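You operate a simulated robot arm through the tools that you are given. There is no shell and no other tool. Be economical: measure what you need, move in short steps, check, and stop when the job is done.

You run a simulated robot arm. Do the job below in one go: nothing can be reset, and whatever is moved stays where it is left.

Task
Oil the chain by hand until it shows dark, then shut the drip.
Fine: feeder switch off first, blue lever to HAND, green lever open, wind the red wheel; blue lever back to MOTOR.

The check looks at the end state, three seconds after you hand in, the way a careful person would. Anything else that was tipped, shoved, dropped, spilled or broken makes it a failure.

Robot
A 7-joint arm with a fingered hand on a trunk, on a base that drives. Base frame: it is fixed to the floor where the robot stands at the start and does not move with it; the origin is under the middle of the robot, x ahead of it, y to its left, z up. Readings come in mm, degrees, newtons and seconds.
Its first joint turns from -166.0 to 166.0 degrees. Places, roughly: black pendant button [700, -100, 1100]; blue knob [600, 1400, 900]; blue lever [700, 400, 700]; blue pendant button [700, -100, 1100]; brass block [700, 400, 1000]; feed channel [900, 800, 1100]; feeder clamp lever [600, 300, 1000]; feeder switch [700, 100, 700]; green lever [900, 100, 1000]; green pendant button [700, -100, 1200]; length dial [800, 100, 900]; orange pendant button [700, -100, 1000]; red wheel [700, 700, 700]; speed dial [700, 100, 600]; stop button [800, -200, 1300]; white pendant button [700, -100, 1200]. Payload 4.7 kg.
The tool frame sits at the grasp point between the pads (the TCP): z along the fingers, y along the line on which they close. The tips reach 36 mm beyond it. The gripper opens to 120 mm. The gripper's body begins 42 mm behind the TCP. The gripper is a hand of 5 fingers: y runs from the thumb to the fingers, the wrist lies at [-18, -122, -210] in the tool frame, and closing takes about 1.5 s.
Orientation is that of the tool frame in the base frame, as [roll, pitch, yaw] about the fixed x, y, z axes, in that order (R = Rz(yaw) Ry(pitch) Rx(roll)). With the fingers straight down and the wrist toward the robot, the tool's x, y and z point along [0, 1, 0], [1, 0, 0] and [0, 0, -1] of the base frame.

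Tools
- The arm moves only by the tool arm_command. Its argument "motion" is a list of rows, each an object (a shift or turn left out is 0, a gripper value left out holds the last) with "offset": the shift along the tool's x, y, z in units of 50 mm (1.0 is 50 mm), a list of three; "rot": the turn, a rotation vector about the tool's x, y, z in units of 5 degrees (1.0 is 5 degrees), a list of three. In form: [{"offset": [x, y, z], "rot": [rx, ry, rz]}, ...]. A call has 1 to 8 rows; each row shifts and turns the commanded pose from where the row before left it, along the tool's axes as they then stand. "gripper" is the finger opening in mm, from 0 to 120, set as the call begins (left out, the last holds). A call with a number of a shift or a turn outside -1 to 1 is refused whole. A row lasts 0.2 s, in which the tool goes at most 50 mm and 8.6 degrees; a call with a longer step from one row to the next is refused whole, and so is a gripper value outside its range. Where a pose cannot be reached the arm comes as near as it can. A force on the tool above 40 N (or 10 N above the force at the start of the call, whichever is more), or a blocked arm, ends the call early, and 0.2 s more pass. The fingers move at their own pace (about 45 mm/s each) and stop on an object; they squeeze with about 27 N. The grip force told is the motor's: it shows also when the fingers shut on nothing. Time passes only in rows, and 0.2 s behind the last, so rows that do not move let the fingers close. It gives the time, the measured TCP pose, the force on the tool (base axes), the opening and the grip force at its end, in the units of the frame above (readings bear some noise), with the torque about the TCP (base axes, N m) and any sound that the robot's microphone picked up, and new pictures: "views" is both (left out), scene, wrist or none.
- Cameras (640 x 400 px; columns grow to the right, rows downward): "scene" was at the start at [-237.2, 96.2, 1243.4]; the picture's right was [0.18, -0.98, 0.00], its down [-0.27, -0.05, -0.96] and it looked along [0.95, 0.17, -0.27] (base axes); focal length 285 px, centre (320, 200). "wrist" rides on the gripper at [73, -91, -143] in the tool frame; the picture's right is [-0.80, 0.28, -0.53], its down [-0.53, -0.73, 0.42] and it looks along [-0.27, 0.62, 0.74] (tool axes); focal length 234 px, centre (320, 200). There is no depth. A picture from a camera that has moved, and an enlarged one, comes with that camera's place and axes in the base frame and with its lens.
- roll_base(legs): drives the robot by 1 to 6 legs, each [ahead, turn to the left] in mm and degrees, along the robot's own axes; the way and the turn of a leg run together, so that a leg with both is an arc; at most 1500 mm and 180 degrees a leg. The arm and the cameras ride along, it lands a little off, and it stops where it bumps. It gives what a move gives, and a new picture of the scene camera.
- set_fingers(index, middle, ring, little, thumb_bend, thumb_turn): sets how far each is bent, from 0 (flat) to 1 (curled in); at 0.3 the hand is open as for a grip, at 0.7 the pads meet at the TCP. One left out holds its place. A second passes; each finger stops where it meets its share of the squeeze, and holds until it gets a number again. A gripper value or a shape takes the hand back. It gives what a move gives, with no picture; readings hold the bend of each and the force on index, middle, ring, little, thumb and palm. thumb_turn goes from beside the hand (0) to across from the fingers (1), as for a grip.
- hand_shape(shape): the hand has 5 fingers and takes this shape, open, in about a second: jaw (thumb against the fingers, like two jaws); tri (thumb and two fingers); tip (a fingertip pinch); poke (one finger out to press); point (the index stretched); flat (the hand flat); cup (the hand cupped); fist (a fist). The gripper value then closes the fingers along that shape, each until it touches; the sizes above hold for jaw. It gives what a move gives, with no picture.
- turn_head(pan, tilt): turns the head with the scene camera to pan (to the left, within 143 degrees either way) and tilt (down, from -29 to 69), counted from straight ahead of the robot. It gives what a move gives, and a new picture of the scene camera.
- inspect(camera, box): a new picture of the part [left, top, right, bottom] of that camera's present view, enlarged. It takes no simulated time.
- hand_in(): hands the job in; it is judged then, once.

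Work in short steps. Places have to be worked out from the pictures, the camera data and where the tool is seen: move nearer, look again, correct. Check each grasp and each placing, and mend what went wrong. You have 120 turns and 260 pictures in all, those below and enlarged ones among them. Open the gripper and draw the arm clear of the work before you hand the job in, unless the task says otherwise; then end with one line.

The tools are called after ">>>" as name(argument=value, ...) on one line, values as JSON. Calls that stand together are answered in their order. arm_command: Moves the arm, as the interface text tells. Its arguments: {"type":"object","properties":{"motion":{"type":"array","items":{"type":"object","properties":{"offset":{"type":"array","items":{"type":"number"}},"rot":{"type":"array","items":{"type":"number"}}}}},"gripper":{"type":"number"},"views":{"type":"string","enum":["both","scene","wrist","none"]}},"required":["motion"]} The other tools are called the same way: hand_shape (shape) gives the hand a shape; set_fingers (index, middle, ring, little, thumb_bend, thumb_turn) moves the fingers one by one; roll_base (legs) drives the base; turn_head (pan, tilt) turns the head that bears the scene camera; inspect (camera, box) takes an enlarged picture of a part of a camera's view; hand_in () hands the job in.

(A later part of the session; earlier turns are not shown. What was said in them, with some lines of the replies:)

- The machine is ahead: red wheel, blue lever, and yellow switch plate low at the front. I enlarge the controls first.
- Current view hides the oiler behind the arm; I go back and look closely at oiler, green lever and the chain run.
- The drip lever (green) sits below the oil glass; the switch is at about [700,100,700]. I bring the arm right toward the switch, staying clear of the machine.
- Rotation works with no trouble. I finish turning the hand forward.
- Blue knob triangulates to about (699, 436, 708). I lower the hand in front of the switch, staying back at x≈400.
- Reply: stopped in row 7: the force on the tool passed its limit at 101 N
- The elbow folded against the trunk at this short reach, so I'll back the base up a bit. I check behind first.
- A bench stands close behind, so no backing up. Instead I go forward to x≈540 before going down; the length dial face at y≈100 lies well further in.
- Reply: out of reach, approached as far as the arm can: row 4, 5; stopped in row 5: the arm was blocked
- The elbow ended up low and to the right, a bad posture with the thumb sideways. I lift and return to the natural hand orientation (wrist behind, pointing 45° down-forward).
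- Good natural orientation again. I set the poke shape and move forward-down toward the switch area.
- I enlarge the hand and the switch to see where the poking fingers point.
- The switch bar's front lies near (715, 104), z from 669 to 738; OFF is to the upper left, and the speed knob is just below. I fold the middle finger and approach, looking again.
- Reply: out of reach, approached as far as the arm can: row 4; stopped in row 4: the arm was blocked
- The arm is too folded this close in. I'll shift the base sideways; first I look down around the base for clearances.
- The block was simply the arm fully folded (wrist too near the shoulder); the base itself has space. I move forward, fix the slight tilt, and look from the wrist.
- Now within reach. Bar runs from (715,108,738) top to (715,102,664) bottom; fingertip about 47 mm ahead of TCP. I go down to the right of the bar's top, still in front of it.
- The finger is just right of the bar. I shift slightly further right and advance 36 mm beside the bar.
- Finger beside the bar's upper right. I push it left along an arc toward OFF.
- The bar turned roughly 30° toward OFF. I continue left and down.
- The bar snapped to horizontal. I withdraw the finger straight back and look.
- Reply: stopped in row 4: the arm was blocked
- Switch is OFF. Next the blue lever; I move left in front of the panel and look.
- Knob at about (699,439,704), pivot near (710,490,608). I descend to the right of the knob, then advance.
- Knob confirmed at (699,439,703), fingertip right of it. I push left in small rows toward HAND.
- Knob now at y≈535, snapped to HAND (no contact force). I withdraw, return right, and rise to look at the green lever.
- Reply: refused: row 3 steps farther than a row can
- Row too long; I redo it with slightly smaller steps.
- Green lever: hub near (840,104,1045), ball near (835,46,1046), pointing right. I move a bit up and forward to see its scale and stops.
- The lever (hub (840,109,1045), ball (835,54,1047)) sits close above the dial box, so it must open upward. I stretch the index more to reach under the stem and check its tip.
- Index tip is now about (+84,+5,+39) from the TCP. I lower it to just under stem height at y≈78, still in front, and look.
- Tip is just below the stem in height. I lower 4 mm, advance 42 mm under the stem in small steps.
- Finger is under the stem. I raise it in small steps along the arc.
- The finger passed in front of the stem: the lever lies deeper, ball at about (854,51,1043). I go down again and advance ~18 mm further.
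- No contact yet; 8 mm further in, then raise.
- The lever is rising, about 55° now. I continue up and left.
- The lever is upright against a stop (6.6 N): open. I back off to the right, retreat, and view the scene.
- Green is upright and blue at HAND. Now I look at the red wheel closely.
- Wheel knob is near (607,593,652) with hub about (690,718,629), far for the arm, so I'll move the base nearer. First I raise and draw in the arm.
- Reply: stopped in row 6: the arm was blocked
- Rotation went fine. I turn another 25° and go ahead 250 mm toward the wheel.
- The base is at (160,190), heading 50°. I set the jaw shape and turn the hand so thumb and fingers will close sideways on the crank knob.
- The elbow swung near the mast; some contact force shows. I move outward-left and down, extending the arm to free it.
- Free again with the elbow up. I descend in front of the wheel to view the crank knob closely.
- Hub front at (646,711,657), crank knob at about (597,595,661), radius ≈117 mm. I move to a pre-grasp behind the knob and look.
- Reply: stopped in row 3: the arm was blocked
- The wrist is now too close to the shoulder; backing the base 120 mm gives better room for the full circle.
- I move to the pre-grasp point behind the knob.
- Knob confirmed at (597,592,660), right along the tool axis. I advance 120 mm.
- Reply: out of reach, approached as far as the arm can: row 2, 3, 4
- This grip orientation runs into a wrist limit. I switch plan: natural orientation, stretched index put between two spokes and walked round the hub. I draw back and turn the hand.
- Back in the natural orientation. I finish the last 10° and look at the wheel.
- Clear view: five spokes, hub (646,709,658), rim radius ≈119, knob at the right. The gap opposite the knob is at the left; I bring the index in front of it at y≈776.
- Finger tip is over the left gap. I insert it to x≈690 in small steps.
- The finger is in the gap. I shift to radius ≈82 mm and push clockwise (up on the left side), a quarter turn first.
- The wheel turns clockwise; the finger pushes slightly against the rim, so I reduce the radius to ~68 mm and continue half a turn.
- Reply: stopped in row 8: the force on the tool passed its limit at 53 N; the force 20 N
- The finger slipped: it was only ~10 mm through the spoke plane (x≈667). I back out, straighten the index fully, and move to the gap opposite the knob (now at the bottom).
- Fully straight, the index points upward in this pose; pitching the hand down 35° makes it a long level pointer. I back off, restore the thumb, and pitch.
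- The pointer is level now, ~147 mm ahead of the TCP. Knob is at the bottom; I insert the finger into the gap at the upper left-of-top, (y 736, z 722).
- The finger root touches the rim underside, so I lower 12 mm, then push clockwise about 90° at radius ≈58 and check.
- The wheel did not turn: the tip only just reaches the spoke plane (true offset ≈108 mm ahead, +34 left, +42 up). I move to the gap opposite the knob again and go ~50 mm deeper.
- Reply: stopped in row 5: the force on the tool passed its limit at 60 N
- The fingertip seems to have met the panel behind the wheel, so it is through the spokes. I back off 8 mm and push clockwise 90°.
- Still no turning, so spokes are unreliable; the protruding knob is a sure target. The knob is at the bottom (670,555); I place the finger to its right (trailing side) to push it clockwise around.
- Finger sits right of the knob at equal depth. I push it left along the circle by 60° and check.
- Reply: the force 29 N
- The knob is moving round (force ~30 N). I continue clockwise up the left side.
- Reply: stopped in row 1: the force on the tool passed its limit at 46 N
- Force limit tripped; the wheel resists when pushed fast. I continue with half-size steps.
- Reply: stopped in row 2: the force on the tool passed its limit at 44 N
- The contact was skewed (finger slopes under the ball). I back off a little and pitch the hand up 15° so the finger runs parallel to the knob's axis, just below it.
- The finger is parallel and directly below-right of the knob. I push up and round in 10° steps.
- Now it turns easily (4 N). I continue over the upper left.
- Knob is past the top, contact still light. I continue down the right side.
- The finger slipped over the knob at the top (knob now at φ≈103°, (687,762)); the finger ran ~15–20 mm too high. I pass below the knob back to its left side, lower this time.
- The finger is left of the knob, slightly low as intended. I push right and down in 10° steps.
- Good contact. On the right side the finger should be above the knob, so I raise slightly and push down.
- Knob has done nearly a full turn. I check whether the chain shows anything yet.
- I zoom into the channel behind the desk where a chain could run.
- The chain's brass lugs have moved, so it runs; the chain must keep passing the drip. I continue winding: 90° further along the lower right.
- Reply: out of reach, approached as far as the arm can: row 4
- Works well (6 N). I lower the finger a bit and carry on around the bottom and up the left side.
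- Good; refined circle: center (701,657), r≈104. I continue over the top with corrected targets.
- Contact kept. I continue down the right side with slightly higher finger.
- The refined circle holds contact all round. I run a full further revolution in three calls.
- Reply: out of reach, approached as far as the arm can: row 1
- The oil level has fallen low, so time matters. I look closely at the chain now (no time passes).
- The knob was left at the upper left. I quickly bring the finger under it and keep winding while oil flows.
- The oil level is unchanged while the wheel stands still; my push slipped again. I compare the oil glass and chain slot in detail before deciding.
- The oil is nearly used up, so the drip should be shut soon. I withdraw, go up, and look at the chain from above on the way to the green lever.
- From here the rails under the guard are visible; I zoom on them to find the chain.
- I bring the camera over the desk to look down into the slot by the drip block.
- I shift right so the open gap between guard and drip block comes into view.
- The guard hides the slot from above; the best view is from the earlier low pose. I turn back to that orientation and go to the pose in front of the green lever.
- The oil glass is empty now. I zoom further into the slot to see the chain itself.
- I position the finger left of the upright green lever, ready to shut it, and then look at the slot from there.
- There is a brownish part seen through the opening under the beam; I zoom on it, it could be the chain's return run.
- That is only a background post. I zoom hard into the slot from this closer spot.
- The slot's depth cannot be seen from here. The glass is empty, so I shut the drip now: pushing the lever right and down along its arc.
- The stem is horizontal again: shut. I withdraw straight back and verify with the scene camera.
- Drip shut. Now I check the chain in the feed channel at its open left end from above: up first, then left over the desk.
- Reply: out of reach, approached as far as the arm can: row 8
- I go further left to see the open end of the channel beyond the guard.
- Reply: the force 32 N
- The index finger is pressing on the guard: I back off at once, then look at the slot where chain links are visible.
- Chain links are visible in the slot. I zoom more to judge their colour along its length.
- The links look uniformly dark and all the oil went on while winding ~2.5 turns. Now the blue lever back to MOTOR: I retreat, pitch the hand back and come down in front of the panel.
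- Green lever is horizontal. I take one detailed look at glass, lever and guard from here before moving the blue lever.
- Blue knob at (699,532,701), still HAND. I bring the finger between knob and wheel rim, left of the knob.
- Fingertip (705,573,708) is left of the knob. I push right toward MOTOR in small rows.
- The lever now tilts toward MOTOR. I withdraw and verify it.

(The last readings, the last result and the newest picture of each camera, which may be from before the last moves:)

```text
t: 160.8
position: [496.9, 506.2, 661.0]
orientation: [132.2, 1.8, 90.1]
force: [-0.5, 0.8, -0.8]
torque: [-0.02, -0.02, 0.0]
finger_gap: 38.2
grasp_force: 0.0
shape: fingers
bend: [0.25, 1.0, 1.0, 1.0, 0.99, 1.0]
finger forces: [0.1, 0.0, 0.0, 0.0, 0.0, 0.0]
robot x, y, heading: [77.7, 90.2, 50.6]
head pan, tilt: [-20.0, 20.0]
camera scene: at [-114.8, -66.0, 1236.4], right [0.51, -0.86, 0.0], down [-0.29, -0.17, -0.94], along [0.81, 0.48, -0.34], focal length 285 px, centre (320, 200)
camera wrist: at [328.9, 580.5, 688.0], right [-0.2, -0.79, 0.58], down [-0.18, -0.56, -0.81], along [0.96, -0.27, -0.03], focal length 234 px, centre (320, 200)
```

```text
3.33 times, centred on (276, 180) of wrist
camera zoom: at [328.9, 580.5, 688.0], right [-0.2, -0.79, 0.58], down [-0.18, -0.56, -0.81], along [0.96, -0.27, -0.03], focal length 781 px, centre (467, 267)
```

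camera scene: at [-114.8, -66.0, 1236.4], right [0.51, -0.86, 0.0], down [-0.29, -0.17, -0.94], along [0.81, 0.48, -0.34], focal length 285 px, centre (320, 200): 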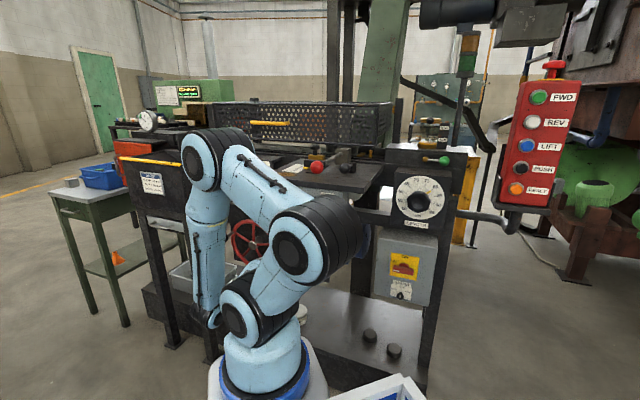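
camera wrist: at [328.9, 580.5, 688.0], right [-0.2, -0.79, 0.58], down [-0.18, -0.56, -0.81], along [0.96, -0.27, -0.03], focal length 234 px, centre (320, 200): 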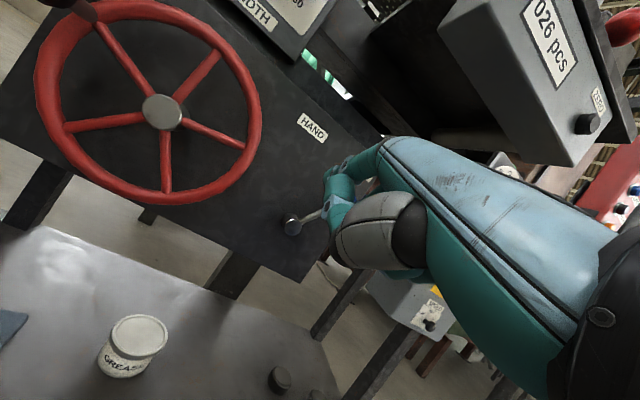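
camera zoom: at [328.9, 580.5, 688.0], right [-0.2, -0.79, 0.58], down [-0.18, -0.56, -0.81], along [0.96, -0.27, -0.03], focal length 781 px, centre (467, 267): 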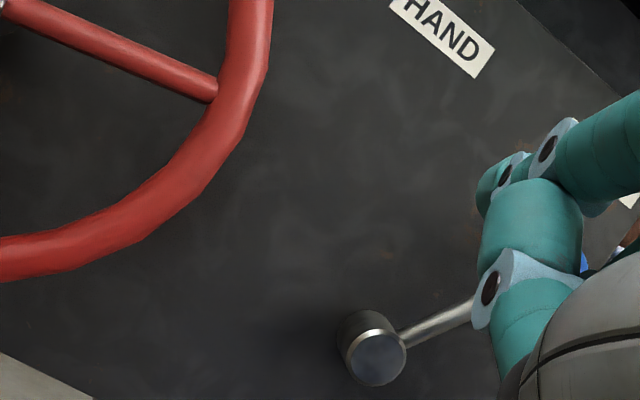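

Lever angle matches the original MOTOR position. I draw the arm clear: left, back and up.

>>> arm_command(motion=[{"offset": [0.67, -0.225, -0.25]}, {"offset": [0.67, -0.225, -0.25]}, {"offset": [0.67, -0.225, -0.25]}, {"offset": [0.67, -0.225, -0.25]}, {"offset": [0, 0.73, -0.66]}, {"offset": [0, 0.73, -0.66]}, {"offset": [0, 0.73, -0.66]}, {"offset": [0, 0.73, -0.66]}], views="none")

>>> arm_command(motion=[{"offset": [0, 0.73, -0.66]}, {"offset": [0, 0.73, -0.66]}, {"offset": [0, 0.73, -0.66]}, {"offset": [0, 0.73, -0.66]}, {"offset": [0, 0.73, -0.66]}, {"offset": [0, 0.73, -0.66]}, {"offset": [0, 0.73, -0.66]}], views="both")

>>> inspect(camera="scene", box=[220, 200, 348, 280])

```text
t: 162.6
position: [431.3, 647.4, 854.2]
orientation: [132.2, 1.9, 90.0]
force: [-0.7, 0.6, -0.3]
torque: [0.0, -0.02, 0.01]
finger_gap: 38.0
grasp_force: 0.1
shape: fingers
bend: [0.25, 1.0, 1.0, 1.0, 0.99, 1.0]
finger forces: [0.0, 0.0, 0.0, 0.0, 0.0, 0.1]
robot x, y, heading: [77.2, 87.7, 50.4]
head pan, tilt: [-20.0, 20.0]
```

```text
t: 164.2
position: [430.0, 659.1, 1198.3]
orientation: [132.2, 1.8, 90.1]
force: [-0.8, 0.6, 0.7]
torque: [-0.01, -0.06, -0.02]
finger_gap: 38.1
grasp_force: 0.1
shape: fingers
bend: [0.25, 1.0, 1.0, 1.0, 0.99, 1.0]
finger forces: [0.1, 0.1, 0.1, 0.0, 0.0, 0.0]
robot x, y, heading: [73.1, 90.7, 50.5]
head pan, tilt: [-20.0, 20.0]
camera scene: at [-114.7, -65.9, 1236.4], right [0.51, -0.86, 0.0], down [-0.29, -0.17, -0.94], along [0.81, 0.48, -0.34], focal length 285 px, centre (320, 200)
camera wrist: at [262.0, 733.3, 1225.4], right [-0.2, -0.78, 0.59], down [-0.18, -0.56, -0.81], along [0.96, -0.27, -0.03], focal length 234 px, centre (320, 200)
```

scene: 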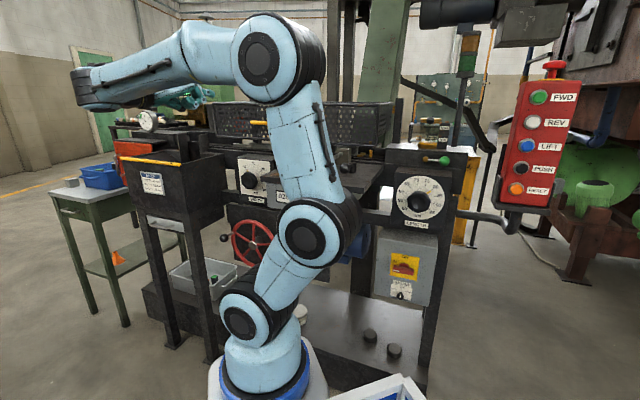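
wrist: 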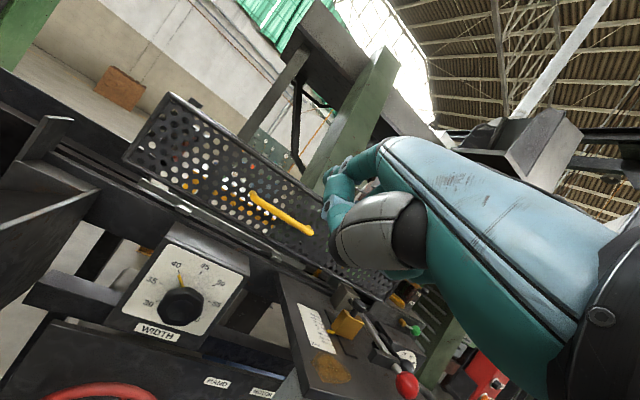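

```text
5.00 times, centred on (284, 240) of scene
camera zoom: at [-114.7, -65.9, 1236.4], right [0.51, -0.86, 0.0], down [-0.29, -0.17, -0.94], along [0.81, 0.48, -0.34], focal length 1427 px, centre (500, 0)
```

zoom: 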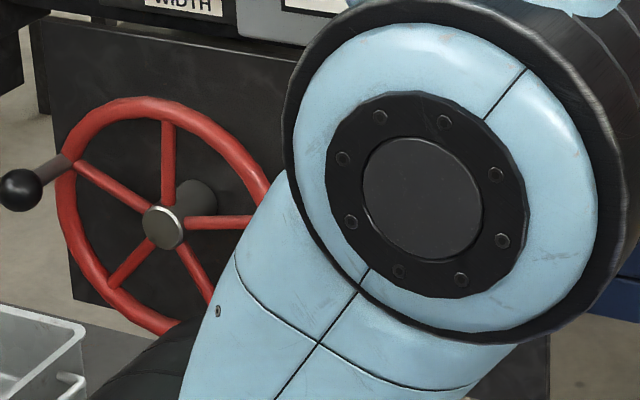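

I look down with the wrist camera to verify lever, wheel and chain slot once more.

>>> arm_command(motion=[{"rot": [1, 0, 0]}, {"rot": [1, 0, 0]}, {"rot": [1, 0, 0]}, {"rot": [1, 0, 0]}, {"rot": [1, 0, 0]}, {"rot": [1, 0, 0]}, {"rot": [1, 0, 0]}], views="wrist")

>>> inspect(camera="wrist", box=[150, 200, 390, 350])

>>> inspect(camera="wrist", box=[0, 40, 160, 140])

```text
t: 165.8
position: [430.5, 658.5, 1198.3]
orientation: [167.2, 1.8, 90.1]
force: [0.0, 0.3, -0.9]
torque: [0.0, 0.03, 0.0]
finger_gap: 38.2
grasp_force: 0.0
shape: fingers
bend: [0.25, 1.0, 1.0, 1.0, 0.99, 1.0]
finger forces: [0.1, 0.0, 0.0, 0.0, 0.1, 0.1]
robot x, y, heading: [81.2, 89.8, 50.7]
head pan, tilt: [-20.0, 20.0]
camera wrist: at [308.9, 735.5, 1316.9], right [0.16, -0.79, 0.6], down [-0.62, -0.55, -0.56], along [0.77, -0.28, -0.57], focal length 234 px, centre (320, 200)
```

wrist: 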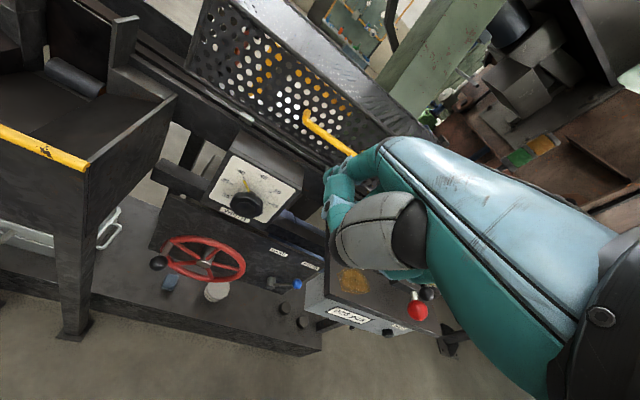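

```text
2.67 times, centred on (270, 275) of wrist
camera zoom: at [308.9, 735.5, 1316.9], right [0.16, -0.79, 0.6], down [-0.62, -0.55, -0.56], along [0.77, -0.28, -0.57], focal length 624 px, centre (453, 0)
```

zoom: 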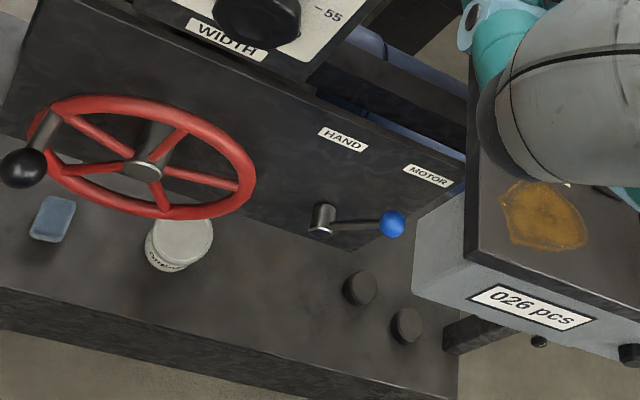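

```text
4.00 times, centred on (80, 90) of wrist
camera zoom: at [308.9, 735.5, 1316.9], right [0.16, -0.79, 0.6], down [-0.62, -0.55, -0.56], along [0.77, -0.28, -0.57], focal length 937 px, centre (1280, 640)
```

zoom: 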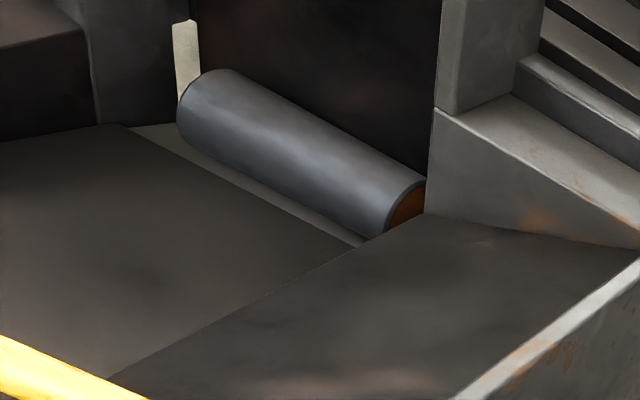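

Blue lever is at MOTOR, everything in place. One last look at the chain in the slot from this angle.

>>> inspect(camera="wrist", box=[110, 10, 206, 70])

>>> inspect(camera="wrist", box=[140, 25, 188, 55])

```text
6.67 times, centred on (158, 40) of wrist
camera zoom: at [308.9, 735.5, 1316.9], right [0.16, -0.79, 0.6], down [-0.62, -0.55, -0.56], along [0.77, -0.28, -0.57], focal length 1561 px, centre (1400, 1267)
```

zoom: 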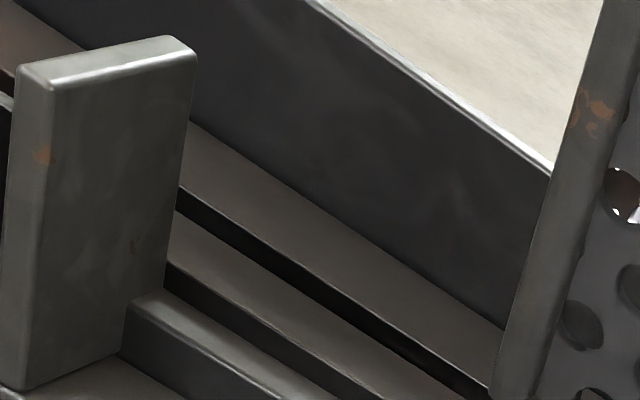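

```text
13.33 times, centred on (164, 40) of wrist
camera zoom: at [308.9, 735.5, 1316.9], right [0.16, -0.79, 0.6], down [-0.62, -0.55, -0.56], along [0.77, -0.28, -0.57], focal length 3122 px, centre (2400, 2333)
```

zoom: 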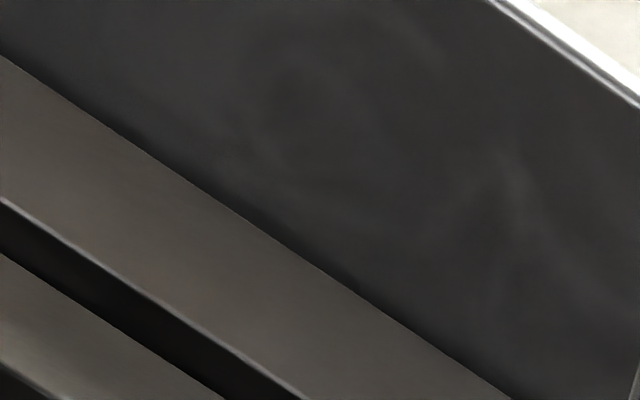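

Switch is OFF, drip shut, blue lever at MOTOR, and the arm is clear. I open the hand and hand in.

>>> hand_shape(shape="jaw")

>>> hand_in()

```text
t: 166.7
position: [429.9, 658.9, 1196.6]
orientation: [167.1, 1.7, 90.1]
force: [0.8, -0.6, -0.2]
torque: [0.02, 0.0, -0.05]
finger_gap: 119.7
grasp_force: 0.0
shape: jaw
bend: [0.3, 0.3, 0.3, 0.3, 0.3, 0.98]
finger forces: [0.1, 0.0, 0.1, 0.0, 0.1, 0.0]
robot x, y, heading: [72.3, 90.2, 50.4]
head pan, tilt: [-20.0, 20.0]
```

```text
The job is handed in.
```

I handed the job in, but I could not confirm that the chain shows dark: I wound it about 2.5 turns by hand with the drip open, the links I could see looked only grey-brown, and the oil glass ran down below MIN to nearly empty. The feeder switch is OFF, the green drip lever is shut, the blue lever is back at MOTOR and the arm is clear; at one point my finger pressed the guard at about 44 N, and it looks unmoved.
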